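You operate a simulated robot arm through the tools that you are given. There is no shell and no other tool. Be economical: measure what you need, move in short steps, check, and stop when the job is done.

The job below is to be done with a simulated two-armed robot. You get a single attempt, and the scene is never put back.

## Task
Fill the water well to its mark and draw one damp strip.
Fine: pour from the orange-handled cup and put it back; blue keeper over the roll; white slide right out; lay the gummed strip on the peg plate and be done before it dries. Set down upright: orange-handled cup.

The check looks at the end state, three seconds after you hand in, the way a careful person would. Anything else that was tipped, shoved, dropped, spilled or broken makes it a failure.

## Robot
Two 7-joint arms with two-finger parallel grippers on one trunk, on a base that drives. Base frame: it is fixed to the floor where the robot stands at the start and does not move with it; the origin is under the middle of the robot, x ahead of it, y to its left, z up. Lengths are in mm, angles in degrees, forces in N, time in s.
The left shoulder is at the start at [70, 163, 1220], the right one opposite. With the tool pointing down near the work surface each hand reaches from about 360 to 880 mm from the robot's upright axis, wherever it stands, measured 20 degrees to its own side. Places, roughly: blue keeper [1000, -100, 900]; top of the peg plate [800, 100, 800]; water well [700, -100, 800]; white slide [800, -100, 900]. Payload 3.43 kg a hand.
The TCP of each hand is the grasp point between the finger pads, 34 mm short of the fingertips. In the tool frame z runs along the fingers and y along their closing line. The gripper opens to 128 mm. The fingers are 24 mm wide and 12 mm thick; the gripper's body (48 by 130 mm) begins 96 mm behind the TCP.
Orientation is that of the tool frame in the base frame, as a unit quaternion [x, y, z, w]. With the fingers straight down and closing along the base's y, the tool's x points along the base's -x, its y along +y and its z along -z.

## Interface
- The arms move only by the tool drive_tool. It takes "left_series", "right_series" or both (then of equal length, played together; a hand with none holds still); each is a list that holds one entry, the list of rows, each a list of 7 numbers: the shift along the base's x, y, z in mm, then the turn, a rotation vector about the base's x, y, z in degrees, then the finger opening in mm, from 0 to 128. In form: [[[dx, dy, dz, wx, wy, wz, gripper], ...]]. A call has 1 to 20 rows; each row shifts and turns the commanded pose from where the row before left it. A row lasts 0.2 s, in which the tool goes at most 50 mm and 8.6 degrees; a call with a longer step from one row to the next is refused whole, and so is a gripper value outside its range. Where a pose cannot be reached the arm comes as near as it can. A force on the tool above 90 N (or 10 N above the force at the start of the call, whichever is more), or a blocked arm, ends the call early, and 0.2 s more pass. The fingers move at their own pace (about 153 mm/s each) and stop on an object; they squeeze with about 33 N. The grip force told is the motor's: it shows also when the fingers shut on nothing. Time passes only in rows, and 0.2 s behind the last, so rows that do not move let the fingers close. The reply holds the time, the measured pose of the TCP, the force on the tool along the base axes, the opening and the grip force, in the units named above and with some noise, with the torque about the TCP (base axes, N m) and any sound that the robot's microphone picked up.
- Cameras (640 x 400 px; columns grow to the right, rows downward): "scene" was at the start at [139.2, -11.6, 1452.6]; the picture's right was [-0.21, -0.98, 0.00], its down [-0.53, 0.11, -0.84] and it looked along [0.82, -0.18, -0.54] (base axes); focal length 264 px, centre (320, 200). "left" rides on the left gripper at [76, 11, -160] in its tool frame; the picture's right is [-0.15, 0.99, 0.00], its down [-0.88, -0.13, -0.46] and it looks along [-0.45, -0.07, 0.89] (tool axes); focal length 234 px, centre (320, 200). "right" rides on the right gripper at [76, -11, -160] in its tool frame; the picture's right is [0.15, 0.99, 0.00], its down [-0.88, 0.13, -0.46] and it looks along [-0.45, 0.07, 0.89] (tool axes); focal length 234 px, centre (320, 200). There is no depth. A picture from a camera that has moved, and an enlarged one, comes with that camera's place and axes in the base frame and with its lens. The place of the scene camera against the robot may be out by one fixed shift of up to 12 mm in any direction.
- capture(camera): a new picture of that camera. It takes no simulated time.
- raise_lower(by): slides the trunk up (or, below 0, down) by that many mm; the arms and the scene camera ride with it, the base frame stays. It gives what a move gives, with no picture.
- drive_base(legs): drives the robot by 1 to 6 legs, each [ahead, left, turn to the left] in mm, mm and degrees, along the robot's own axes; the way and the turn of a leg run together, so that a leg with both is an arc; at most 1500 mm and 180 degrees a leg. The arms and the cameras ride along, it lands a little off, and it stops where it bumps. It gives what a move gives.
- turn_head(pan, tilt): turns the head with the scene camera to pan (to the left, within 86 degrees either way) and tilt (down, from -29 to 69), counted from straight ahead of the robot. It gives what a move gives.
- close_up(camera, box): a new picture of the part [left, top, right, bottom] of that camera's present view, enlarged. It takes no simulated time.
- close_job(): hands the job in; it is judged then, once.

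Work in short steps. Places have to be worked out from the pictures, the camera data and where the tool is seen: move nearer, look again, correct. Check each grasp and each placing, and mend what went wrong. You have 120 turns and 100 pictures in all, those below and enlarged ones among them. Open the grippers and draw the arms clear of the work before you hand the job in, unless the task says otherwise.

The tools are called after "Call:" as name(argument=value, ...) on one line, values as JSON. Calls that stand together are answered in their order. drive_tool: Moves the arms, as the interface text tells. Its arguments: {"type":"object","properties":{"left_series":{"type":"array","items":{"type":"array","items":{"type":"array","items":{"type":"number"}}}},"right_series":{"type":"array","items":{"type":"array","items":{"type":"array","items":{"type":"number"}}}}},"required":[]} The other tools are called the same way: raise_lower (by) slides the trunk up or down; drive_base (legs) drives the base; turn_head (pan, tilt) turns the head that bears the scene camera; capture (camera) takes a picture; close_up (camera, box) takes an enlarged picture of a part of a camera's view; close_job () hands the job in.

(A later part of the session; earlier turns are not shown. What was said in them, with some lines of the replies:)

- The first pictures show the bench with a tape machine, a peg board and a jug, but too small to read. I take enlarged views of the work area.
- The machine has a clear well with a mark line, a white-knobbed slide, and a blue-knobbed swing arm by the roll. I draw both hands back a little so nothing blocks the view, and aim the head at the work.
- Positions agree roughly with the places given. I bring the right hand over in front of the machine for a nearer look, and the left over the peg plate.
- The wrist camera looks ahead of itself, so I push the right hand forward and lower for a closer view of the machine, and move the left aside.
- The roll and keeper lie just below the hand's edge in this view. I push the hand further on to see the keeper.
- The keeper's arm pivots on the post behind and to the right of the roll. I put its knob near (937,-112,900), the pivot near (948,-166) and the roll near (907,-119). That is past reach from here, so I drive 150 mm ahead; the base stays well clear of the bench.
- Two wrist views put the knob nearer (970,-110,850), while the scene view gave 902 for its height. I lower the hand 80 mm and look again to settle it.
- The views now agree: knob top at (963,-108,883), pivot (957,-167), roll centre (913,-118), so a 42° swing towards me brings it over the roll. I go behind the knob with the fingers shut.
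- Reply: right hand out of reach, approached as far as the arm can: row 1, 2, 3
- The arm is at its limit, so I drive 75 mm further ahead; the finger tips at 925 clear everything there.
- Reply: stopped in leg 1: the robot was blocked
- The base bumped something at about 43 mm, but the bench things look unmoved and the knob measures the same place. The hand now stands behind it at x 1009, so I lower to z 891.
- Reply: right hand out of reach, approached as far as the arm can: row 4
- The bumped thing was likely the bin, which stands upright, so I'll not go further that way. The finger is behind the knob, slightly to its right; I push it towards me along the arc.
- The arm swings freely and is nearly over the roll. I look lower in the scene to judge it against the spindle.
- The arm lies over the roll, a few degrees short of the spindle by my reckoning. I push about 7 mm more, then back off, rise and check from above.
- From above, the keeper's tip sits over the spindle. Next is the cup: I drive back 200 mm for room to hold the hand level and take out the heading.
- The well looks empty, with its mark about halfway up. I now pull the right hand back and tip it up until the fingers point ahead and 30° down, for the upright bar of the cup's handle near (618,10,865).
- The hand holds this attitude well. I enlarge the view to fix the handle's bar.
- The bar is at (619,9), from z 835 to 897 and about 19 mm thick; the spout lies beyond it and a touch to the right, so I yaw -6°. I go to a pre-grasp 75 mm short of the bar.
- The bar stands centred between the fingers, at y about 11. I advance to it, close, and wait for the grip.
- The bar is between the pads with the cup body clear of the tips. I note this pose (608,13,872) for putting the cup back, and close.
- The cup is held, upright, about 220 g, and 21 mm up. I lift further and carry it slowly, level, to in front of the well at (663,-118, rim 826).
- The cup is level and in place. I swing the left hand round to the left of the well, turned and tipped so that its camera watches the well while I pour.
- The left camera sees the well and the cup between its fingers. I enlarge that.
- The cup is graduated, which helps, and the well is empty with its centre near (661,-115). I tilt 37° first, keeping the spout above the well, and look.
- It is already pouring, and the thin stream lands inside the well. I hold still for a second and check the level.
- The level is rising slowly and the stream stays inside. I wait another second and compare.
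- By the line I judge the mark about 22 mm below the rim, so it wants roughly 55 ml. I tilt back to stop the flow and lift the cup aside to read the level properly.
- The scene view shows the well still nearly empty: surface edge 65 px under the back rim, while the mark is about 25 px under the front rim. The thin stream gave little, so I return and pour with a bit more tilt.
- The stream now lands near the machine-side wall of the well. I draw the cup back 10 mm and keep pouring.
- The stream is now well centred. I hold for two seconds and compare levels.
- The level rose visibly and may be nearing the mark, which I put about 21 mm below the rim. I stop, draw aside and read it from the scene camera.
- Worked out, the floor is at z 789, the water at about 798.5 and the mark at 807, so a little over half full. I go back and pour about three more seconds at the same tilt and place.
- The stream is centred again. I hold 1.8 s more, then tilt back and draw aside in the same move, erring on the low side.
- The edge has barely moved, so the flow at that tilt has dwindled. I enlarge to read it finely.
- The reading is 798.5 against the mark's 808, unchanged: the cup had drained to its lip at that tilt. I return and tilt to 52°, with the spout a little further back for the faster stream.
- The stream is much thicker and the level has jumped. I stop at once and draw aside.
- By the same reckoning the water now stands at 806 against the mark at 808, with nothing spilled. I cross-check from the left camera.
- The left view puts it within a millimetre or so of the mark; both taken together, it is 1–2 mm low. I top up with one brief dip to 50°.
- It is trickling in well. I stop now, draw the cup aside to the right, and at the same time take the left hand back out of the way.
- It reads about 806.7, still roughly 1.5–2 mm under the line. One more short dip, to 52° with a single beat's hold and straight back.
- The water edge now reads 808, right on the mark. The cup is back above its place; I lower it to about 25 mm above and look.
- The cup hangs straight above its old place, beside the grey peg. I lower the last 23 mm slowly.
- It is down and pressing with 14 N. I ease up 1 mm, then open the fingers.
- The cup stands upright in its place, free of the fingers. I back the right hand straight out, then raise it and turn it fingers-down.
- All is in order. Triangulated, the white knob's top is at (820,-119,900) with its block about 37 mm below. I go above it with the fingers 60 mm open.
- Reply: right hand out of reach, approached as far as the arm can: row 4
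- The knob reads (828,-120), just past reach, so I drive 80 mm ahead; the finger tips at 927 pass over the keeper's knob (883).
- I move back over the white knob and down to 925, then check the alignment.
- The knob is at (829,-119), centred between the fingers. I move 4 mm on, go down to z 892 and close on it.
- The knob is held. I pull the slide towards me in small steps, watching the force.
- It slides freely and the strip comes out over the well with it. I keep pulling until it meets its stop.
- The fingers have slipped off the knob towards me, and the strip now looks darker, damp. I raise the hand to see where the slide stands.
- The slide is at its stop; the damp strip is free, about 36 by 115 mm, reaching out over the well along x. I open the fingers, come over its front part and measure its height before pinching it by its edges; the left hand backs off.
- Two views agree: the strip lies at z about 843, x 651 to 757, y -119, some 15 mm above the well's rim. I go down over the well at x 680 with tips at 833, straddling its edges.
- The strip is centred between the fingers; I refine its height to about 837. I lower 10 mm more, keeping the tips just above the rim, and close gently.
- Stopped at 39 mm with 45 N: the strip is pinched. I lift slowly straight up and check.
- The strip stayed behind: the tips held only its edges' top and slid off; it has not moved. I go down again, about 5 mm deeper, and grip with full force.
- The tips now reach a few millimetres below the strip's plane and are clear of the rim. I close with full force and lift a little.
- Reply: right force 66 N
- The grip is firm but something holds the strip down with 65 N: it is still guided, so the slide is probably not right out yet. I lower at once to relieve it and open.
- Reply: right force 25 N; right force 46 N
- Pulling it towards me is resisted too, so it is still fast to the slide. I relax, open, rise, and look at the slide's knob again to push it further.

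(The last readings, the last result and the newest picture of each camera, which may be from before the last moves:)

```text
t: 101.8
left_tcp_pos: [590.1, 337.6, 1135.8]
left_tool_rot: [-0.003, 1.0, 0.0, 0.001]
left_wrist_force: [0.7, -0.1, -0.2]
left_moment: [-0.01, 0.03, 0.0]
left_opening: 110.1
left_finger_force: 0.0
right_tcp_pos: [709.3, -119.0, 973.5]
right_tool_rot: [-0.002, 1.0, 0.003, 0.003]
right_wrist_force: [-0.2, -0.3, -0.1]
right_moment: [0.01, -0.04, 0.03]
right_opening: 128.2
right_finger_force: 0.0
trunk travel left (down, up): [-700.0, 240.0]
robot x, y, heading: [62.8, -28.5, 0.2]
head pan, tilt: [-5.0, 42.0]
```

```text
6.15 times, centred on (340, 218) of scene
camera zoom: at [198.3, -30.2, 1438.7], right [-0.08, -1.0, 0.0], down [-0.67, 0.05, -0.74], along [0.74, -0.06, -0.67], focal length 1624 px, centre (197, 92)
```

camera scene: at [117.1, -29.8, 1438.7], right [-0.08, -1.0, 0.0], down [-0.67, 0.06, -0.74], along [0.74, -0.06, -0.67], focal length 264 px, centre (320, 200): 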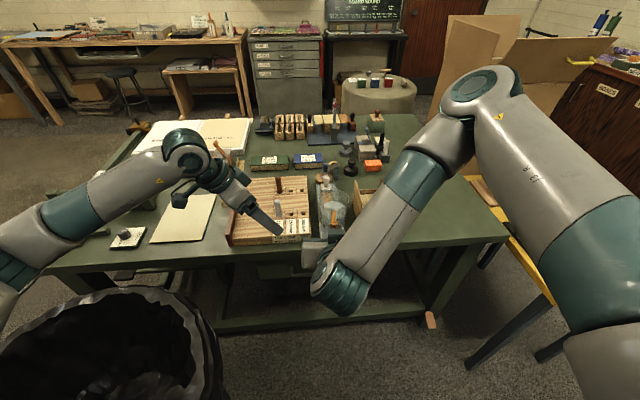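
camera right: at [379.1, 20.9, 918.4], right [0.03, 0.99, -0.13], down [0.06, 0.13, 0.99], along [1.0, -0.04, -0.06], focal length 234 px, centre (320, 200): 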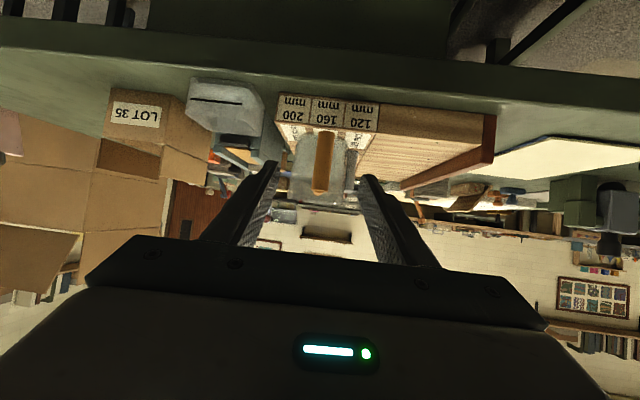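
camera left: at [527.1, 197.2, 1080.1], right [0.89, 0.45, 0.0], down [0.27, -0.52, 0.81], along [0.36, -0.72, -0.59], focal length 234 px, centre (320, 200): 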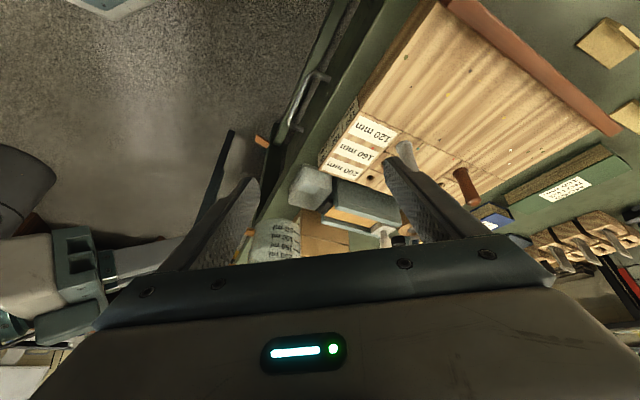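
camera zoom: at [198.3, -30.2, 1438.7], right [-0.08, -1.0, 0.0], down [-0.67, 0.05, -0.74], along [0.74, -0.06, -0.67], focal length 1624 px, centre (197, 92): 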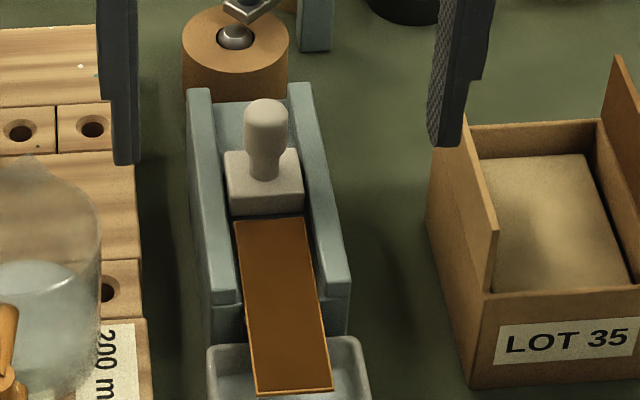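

A gap shows between the slide's block and the strip, and the knob stands at about x 776. I go behind the knob with closed fingers to test whether the slide goes further.

Call:
drive_tool(right_series=[[[33, 0, 0, 0, 0, 0, 0], [33, 0, 0, 0, 0, 0, 0], [34, 0, 0, 0, 0, 0, 0], [0, 0, -20, 0, 0, 0, 0], [0, 0, -20, 0, 0, 0, 0], [0, 0, -20, 0, 0, 0, 0], [0, 0, -19, 0, 0, 0, 0], [0, 0, 0, 0, 0, 0, 0]]])

Call:
close_up(camera="scene", box=[310, 175, 370, 240])

```text
t: 103.6
left_tcp_pos: [590.1, 337.2, 1136.6]
left_tool_rot: [-0.003, 1.0, 0.0, 0.0]
left_wrist_force: [-0.7, -0.5, 0.2]
left_moment: [0.02, 0.0, -0.02]
left_opening: 110.0
left_finger_force: 0.1
right_tcp_pos: [809.3, -121.6, 895.8]
right_tool_rot: [-0.002, 1.0, 0.002, 0.003]
right_wrist_force: [0.1, -0.1, 0.0]
right_moment: [-0.01, 0.01, 0.01]
right_opening: 0.0
right_finger_force: 32.7
trunk travel left (down, up): [-700.0, 240.0]
robot x, y, heading: [64.2, -34.1, 0.0]
head pan, tilt: [-5.0, 42.0]
```

```text
6.15 times, centred on (340, 208) of scene
camera zoom: at [198.1, -29.9, 1438.7], right [-0.08, -1.0, 0.0], down [-0.67, 0.05, -0.74], along [0.74, -0.06, -0.67], focal length 1624 px, centre (197, 154)
```

zoom: 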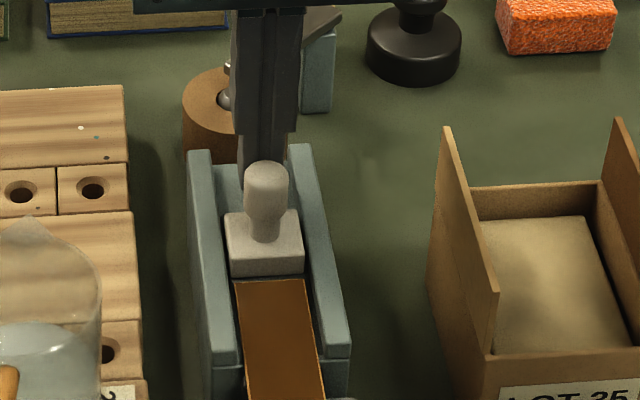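

The finger stands right behind the knob. I push towards me in small steps and read the force.

Call:
drive_tool(right_series=[[[-5, 0, 0, 0, 0, 0, 0], [-5, 0, 0, 0, 0, 0, 0], [-5, 0, 0, 0, 0, 0, 0], [-5, 0, 0, 0, 0, 0, 0], [-5, 0, 0, 0, 0, 0, 0]]])

Call:
close_up(camera="scene", box=[310, 185, 370, 250])

```text
t: 104.8
left_tcp_pos: [596.5, 336.8, 1133.7]
left_tool_rot: [-0.004, 1.0, 0.0, -0.002]
left_wrist_force: [-0.4, -0.5, 1.4]
left_moment: [-0.04, -0.02, -0.03]
left_opening: 110.2
left_finger_force: 0.0
right_tcp_pos: [794.2, -120.9, 895.4]
right_tool_rot: [0.0, 1.0, 0.004, 0.009]
right_wrist_force: [56.1, 1.7, 17.4]
right_moment: [0.17, -0.14, -0.05]
right_opening: 0.2
right_finger_force: 33.2
trunk travel left (down, up): [-700.0, 240.0]
robot x, y, heading: [67.2, -29.6, 0.2]
head pan, tilt: [-5.0, 42.0]
```

```text
6.15 times, centred on (340, 218) of scene
camera zoom: at [205.7, -29.7, 1438.4], right [-0.08, -1.0, 0.0], down [-0.67, 0.05, -0.74], along [0.74, -0.06, -0.67], focal length 1624 px, centre (197, 92)
```

zoom: 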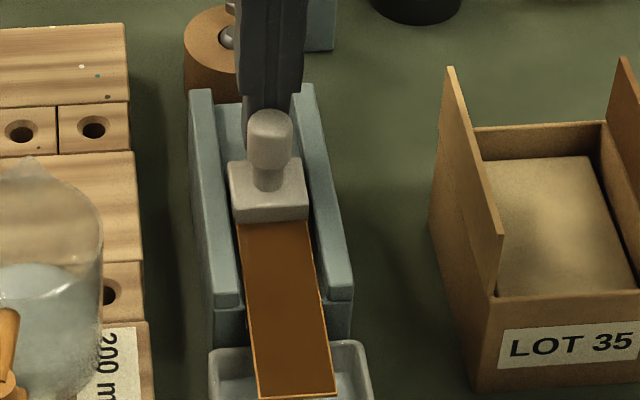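

56 N and no motion: the slide is right out at its stop. So what I pinched before, 40 mm wide, must have been the machine's fixed nose under the strip. I back off and grip the strip further forward, at x 662, where only the strip is between the fingers.

Call:
drive_tool(right_series=[[[10, 0, 0, 0, 0, 0, 0], [10, 0, 10, 0, 0, 0, 0], [5, 0, 30, 0, 0, 0, 0], [0, 0, 40, 0, 0, 0, 0], [-45, 0, 0, 0, 0, 0, 30], [-45, 0, 0, 0, 0, 0, 54], [-45, 0, 0, 0, 0, 0, 54], [-13, 0, -25, 0, 0, 0, 54], [0, 0, -30, 0, 0, 0, 54], [0, 0, -30, 0, 0, 0, 54], [0, 0, -15, 0, 0, 0, 54], [0, 0, 0, 0, 0, 0, 54]]])

Call:
close_up(camera="scene", box=[318, 215, 362, 255])

Call:
close_up(camera="right", box=[220, 60, 420, 230])

```text
t: 107.4
left_tcp_pos: [590.0, 336.9, 1137.1]
left_tool_rot: [-0.002, 1.0, 0.0, 0.001]
left_wrist_force: [-0.3, 0.0, 0.4]
left_moment: [-0.01, -0.01, 0.01]
left_opening: 109.9
left_finger_force: 0.0
right_tcp_pos: [663.0, -119.0, 874.6]
right_tool_rot: [-0.002, 1.0, 0.003, 0.003]
right_wrist_force: [0.1, 0.3, -0.2]
right_moment: [0.01, -0.02, -0.01]
right_opening: 53.9
right_finger_force: 0.1
trunk travel left (down, up): [-700.0, 240.0]
robot x, y, heading: [61.4, -36.3, 0.3]
head pan, tilt: [-5.0, 42.0]
```

```text
10.00 times, centred on (340, 235) of scene
camera zoom: at [198.1, -30.0, 1438.7], right [-0.08, -1.0, 0.0], down [-0.67, 0.05, -0.74], along [0.74, -0.06, -0.67], focal length 2640 px, centre (120, -150)
```

zoom: 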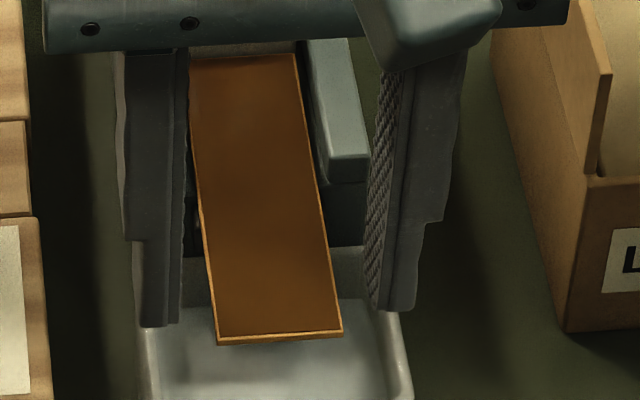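

```text
2.35 times, centred on (320, 145) of right
camera zoom: at [586.2, -130.8, 1033.4], right [-0.15, 0.99, 0.0], down [0.88, 0.13, 0.46], along [0.46, 0.07, -0.89], focal length 551 px, centre (320, 329)
```

zoom: 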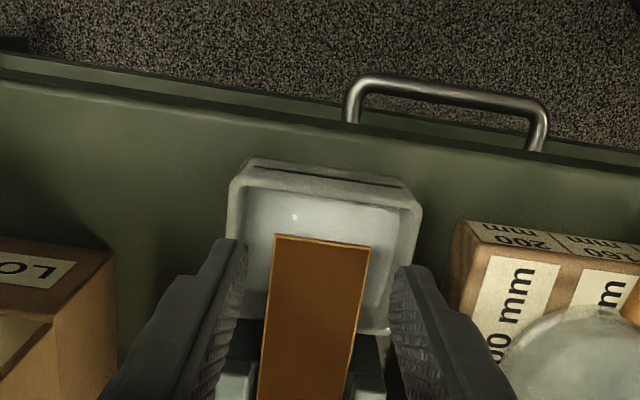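

The strip lies about 6 mm below the present tips, near z 834, and the rim is at 826. I go down 12 mm, close and lift.

Call:
drive_tool(right_series=[[[0, 0, -6, 0, 0, 0, 54], [0, 0, -6, 0, 0, 0, 54], [0, 0, 0, 0, 0, 0, 42], [0, 0, 0, 0, 0, 0, 30], [0, 0, 0, 0, 0, 0, 20], [0, 0, 0, 0, 0, 0, 20]]])

Call:
drive_tool(right_series=[[[0, 0, 2, 0, 0, 0, 20], [0, 0, 3, 0, 0, 0, 20], [0, 0, 4, 0, 0, 0, 20], [0, 0, 6, 0, 0, 0, 20], [0, 0, 0, 0, 0, 0, 20]]])

Call:
close_up(camera="scene", box=[318, 215, 362, 255])

```text
t: 108.8
left_tcp_pos: [590.3, 337.6, 1135.8]
left_tool_rot: [-0.003, 1.0, 0.0, 0.0]
left_wrist_force: [0.5, -0.6, -0.4]
left_moment: [0.0, -0.01, -0.01]
left_opening: 110.0
left_finger_force: 0.0
right_tcp_pos: [661.4, -119.5, 862.4]
right_tool_rot: [-0.002, 1.0, 0.003, 0.004]
right_wrist_force: [0.2, 0.5, 1.6]
right_moment: [0.03, -0.04, -0.01]
right_opening: 33.5
right_finger_force: 33.3
trunk travel left (down, up): [-700.0, 240.0]
robot x, y, heading: [64.1, -33.7, 0.3]
head pan, tilt: [-5.0, 42.0]
```

```text
t: 110.0
left_tcp_pos: [590.4, 338.3, 1136.3]
left_tool_rot: [-0.003, 1.0, 0.0, 0.001]
left_wrist_force: [-0.2, 0.2, 1.2]
left_moment: [0.01, 0.01, -0.01]
left_opening: 109.9
left_finger_force: 0.0
right_tcp_pos: [662.7, -119.6, 877.2]
right_tool_rot: [-0.001, 1.0, 0.003, 0.003]
right_wrist_force: [0.7, 0.1, 0.2]
right_moment: [-0.01, 0.01, -0.02]
right_opening: 33.7
right_finger_force: 33.8
trunk travel left (down, up): [-700.0, 240.0]
robot x, y, heading: [63.2, -34.4, 0.2]
head pan, tilt: [-5.0, 42.0]
```

```text
10.00 times, centred on (340, 235) of scene
camera zoom: at [198.4, -30.2, 1438.7], right [-0.08, -1.0, 0.0], down [-0.67, 0.05, -0.74], along [0.74, -0.06, -0.67], focal length 2640 px, centre (120, -150)
```

zoom: 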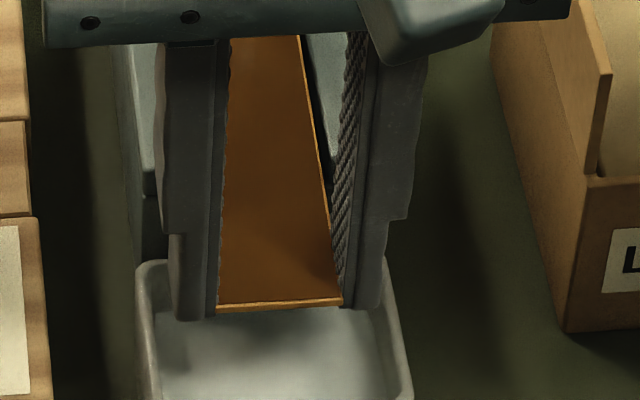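

The strip is up, held at 33.6 mm. I raise it well clear of the cup's rim and carry it over the open part of the peg plate, near (785,112).

Call:
drive_tool(right_series=[[[0, 0, 20, 0, 0, 0, 20], [0, 0, 25, 0, 0, 0, 20], [0, 0, 25, 0, 0, 0, 20], [0, 0, 25, 0, 0, 0, 20], [8, 15, 3, 0, 0, 0, 20], [10, 25, 0, 0, 0, 0, 20], [10, 27, 0, 0, 0, 0, 20], [10, 27, 0, 0, 0, 0, 20], [10, 27, 0, 0, 0, 0, 20], [10, 27, 0, 0, 0, 0, 20], [10, 27, 0, 0, 0, 0, 20], [8, 27, 0, 0, 0, 0, 20], [4, 18, 0, 0, 0, 0, 20], [0, 10, 0, 0, 0, 0, 20], [0, 0, 0, 0, 0, 0, 20]]])

Call:
close_up(camera="scene", box=[220, 160, 380, 270])

Call:
close_up(camera="right", box=[200, 60, 440, 250])

```text
t: 113.2
left_tcp_pos: [589.9, 336.4, 1136.8]
left_tool_rot: [-0.003, 1.0, 0.0, -0.001]
left_wrist_force: [0.2, -0.3, 0.1]
left_moment: [0.0, 0.0, 0.0]
left_opening: 110.0
left_finger_force: 0.0
right_tcp_pos: [742.1, 110.4, 975.4]
right_tool_rot: [-0.002, 1.0, 0.003, 0.003]
right_wrist_force: [0.3, 0.4, 0.4]
right_moment: [0.0, 0.02, 0.0]
right_opening: 33.5
right_finger_force: 32.8
trunk travel left (down, up): [-700.0, 240.0]
robot x, y, heading: [60.1, -30.6, 0.3]
head pan, tilt: [-5.0, 42.0]
```

```text
3.64 times, centred on (300, 215) of scene
camera zoom: at [198.4, -30.3, 1438.7], right [-0.08, -1.0, 0.0], down [-0.67, 0.05, -0.74], along [0.74, -0.06, -0.67], focal length 960 px, centre (393, 146)
```

zoom: 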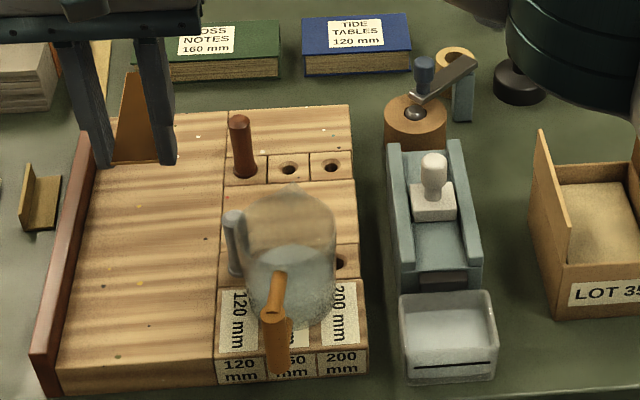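

```text
2.11 times, centred on (320, 155) of right
camera zoom: at [665.8, 98.8, 1133.9], right [-0.15, 0.99, 0.0], down [0.88, 0.13, 0.46], along [0.46, 0.07, -0.89], focal length 493 px, centre (320, 295)
```

zoom: 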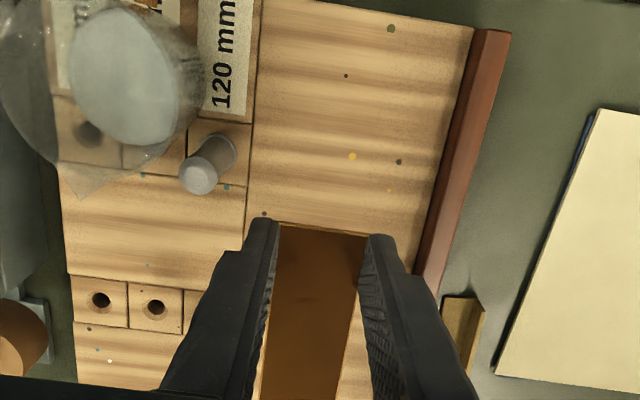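

The strip is level and over the open field, which runs from y 67 to 190. I shift 10 mm left and lower to about 20 mm above the plate.

Call:
drive_tool(right_series=[[[4, 5, -15, 0, 0, 0, 20], [4, 5, -20, 0, 0, 0, 20], [0, 3, -20, 0, 0, 0, 20], [0, 0, -20, 0, 0, 0, 20], [0, 0, -15, 0, 0, 0, 20], [0, 0, -12, 0, 0, 0, 20], [0, 0, 0, 0, 0, 0, 20]]])

Call:
close_up(camera="scene", box=[220, 160, 320, 250])

```text
t: 114.8
left_tcp_pos: [591.6, 338.3, 1135.8]
left_tool_rot: [-0.003, 1.0, 0.0, 0.0]
left_wrist_force: [-0.7, -0.3, 0.7]
left_moment: [0.01, 0.0, -0.02]
left_opening: 109.8
left_finger_force: 0.1
right_tcp_pos: [751.0, 122.5, 872.7]
right_tool_rot: [-0.003, 1.0, 0.002, 0.003]
right_wrist_force: [-0.2, 0.1, -0.1]
right_moment: [0.02, -0.01, 0.03]
right_opening: 33.4
right_finger_force: 32.9
trunk travel left (down, up): [-700.0, 240.0]
robot x, y, heading: [63.7, -26.5, 0.1]
head pan, tilt: [-5.0, 42.0]
```

```text
4.44 times, centred on (270, 205) of scene
camera zoom: at [198.2, -30.1, 1438.7], right [-0.08, -1.0, 0.0], down [-0.67, 0.05, -0.74], along [0.74, -0.06, -0.67], focal length 1173 px, centre (542, 178)
```

zoom: 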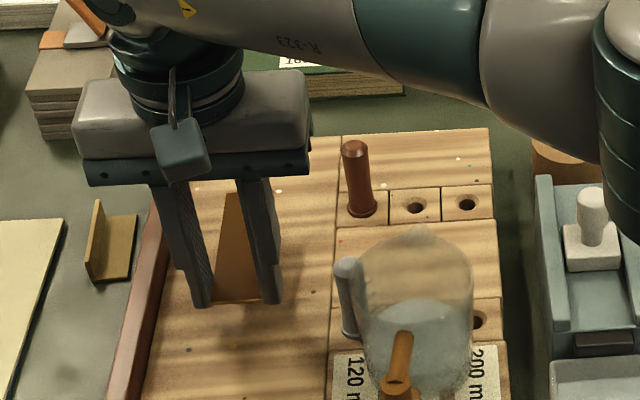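

There is room on both sides. I lower the last 20 mm and open slowly.

Call:
drive_tool(right_series=[[[0, 0, -8, 0, 0, 0, 20], [0, 0, -7, 0, 0, 0, 20], [0, 0, -5, 0, 0, 0, 20], [0, 0, 0, 0, 0, 0, 20], [0, 0, 0, 0, 0, 0, 38], [0, 0, 0, 0, 0, 0, 46], [0, 0, 0, 0, 0, 0, 56], [0, 0, 0, 0, 0, 0, 56]]])

Call:
close_up(camera="scene", box=[220, 160, 320, 250])

Call:
close_up(camera="right", box=[220, 60, 420, 250])

```text
t: 116.6
left_tcp_pos: [589.7, 337.5, 1136.4]
left_tool_rot: [-0.002, 1.0, 0.0, 0.001]
left_wrist_force: [-0.3, -0.8, 0.0]
left_moment: [0.0, 0.02, -0.02]
left_opening: 110.2
left_finger_force: 0.1
right_tcp_pos: [751.2, 124.1, 853.5]
right_tool_rot: [-0.001, 1.0, 0.002, 0.003]
right_wrist_force: [0.0, -0.1, 0.9]
right_moment: [-0.02, -0.02, -0.01]
right_opening: 56.2
right_finger_force: 0.0
trunk travel left (down, up): [-700.0, 240.0]
robot x, y, heading: [62.2, -31.6, 0.4]
head pan, tilt: [-5.0, 42.0]
```

```text
refused: no pictures are left
```

```text
refused: no pictures are left
```

No pictures remain, but the readings show the fingers open at 56 mm, the tips just above the plate, and no load. I rise straight up slowly, then draw both hands back clear of the bench.

Call:
drive_tool(right_series=[[[0, 0, 0, 0, 0, 0, 64], [0, 0, 5, 0, 0, 0, 64], [0, 0, 10, 0, 0, 0, 64], [0, 0, 20, 0, 0, 0, 64], [0, 0, 35, 0, 0, 0, 64], [0, 0, 40, 0, 0, 0, 64], [0, 0, 40, 0, 0, 0, 64], [-15, -10, 40, 0, 0, 0, 100], [-25, -30, 20, 0, 0, 0, 128], [-30, -35, 10, 0, 0, 0, 128], [-30, -35, 0, 0, 0, 0, 128], [-30, -35, 0, 0, 0, 0, 128], [-30, -35, 0, 0, 0, 0, 128], [-30, -35, 0, 0, 0, 0, 128], [-30, -35, 0, 0, 0, 0, 128], [-20, -30, 0, 0, 0, 0, 128]]])

```text
t: 120.0
left_tcp_pos: [591.2, 335.5, 1138.2]
left_tool_rot: [-0.002, 1.0, 0.0, 0.0]
left_wrist_force: [-0.5, -0.7, -0.4]
left_moment: [0.01, -0.02, -0.01]
left_opening: 110.0
left_finger_force: 0.1
right_tcp_pos: [507.8, -158.8, 1073.4]
right_tool_rot: [-0.002, 1.0, 0.003, 0.004]
right_wrist_force: [-0.9, 0.1, -0.7]
right_moment: [0.02, -0.02, 0.0]
right_opening: 127.9
right_finger_force: 0.2
trunk travel left (down, up): [-700.0, 240.0]
robot x, y, heading: [65.3, -29.6, 0.1]
head pan, tilt: [-5.0, 42.0]
```

Both hands are high, open and off the work, and the strip should still be damp, so I hand the job in now.

Call:
close_job()

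```text
The job is handed in.
```

I've handed the job in with every step done, but I had used up my pictures, so I couldn't see the strip's final position on the peg plate after letting it go.

- **Water well:** filled to the mark, to within about 1–2 mm by the last picture, with no spill seen.
- **Orange-handled cup:** back in its old place and standing upright.
- **Blue keeper:** swung over the roll.
- **White slide:** pulled to its stop. It didn't move when I pushed it with about 56 N.
- **Damp strip:** released flat over the open part of the plate, about 28 s after it came out damp. The gripper readings showed it let go.

Two bumps happened on the way:
- **Base:** while driving up to the bench it was stopped by something, probably the bin. The bin was still upright in the next picture and nothing on the bench looked moved.
- **Tape machine:** I gripped its fixed nose by mistake and pulled on it with up to about 65 N. I saw no movement or damage.
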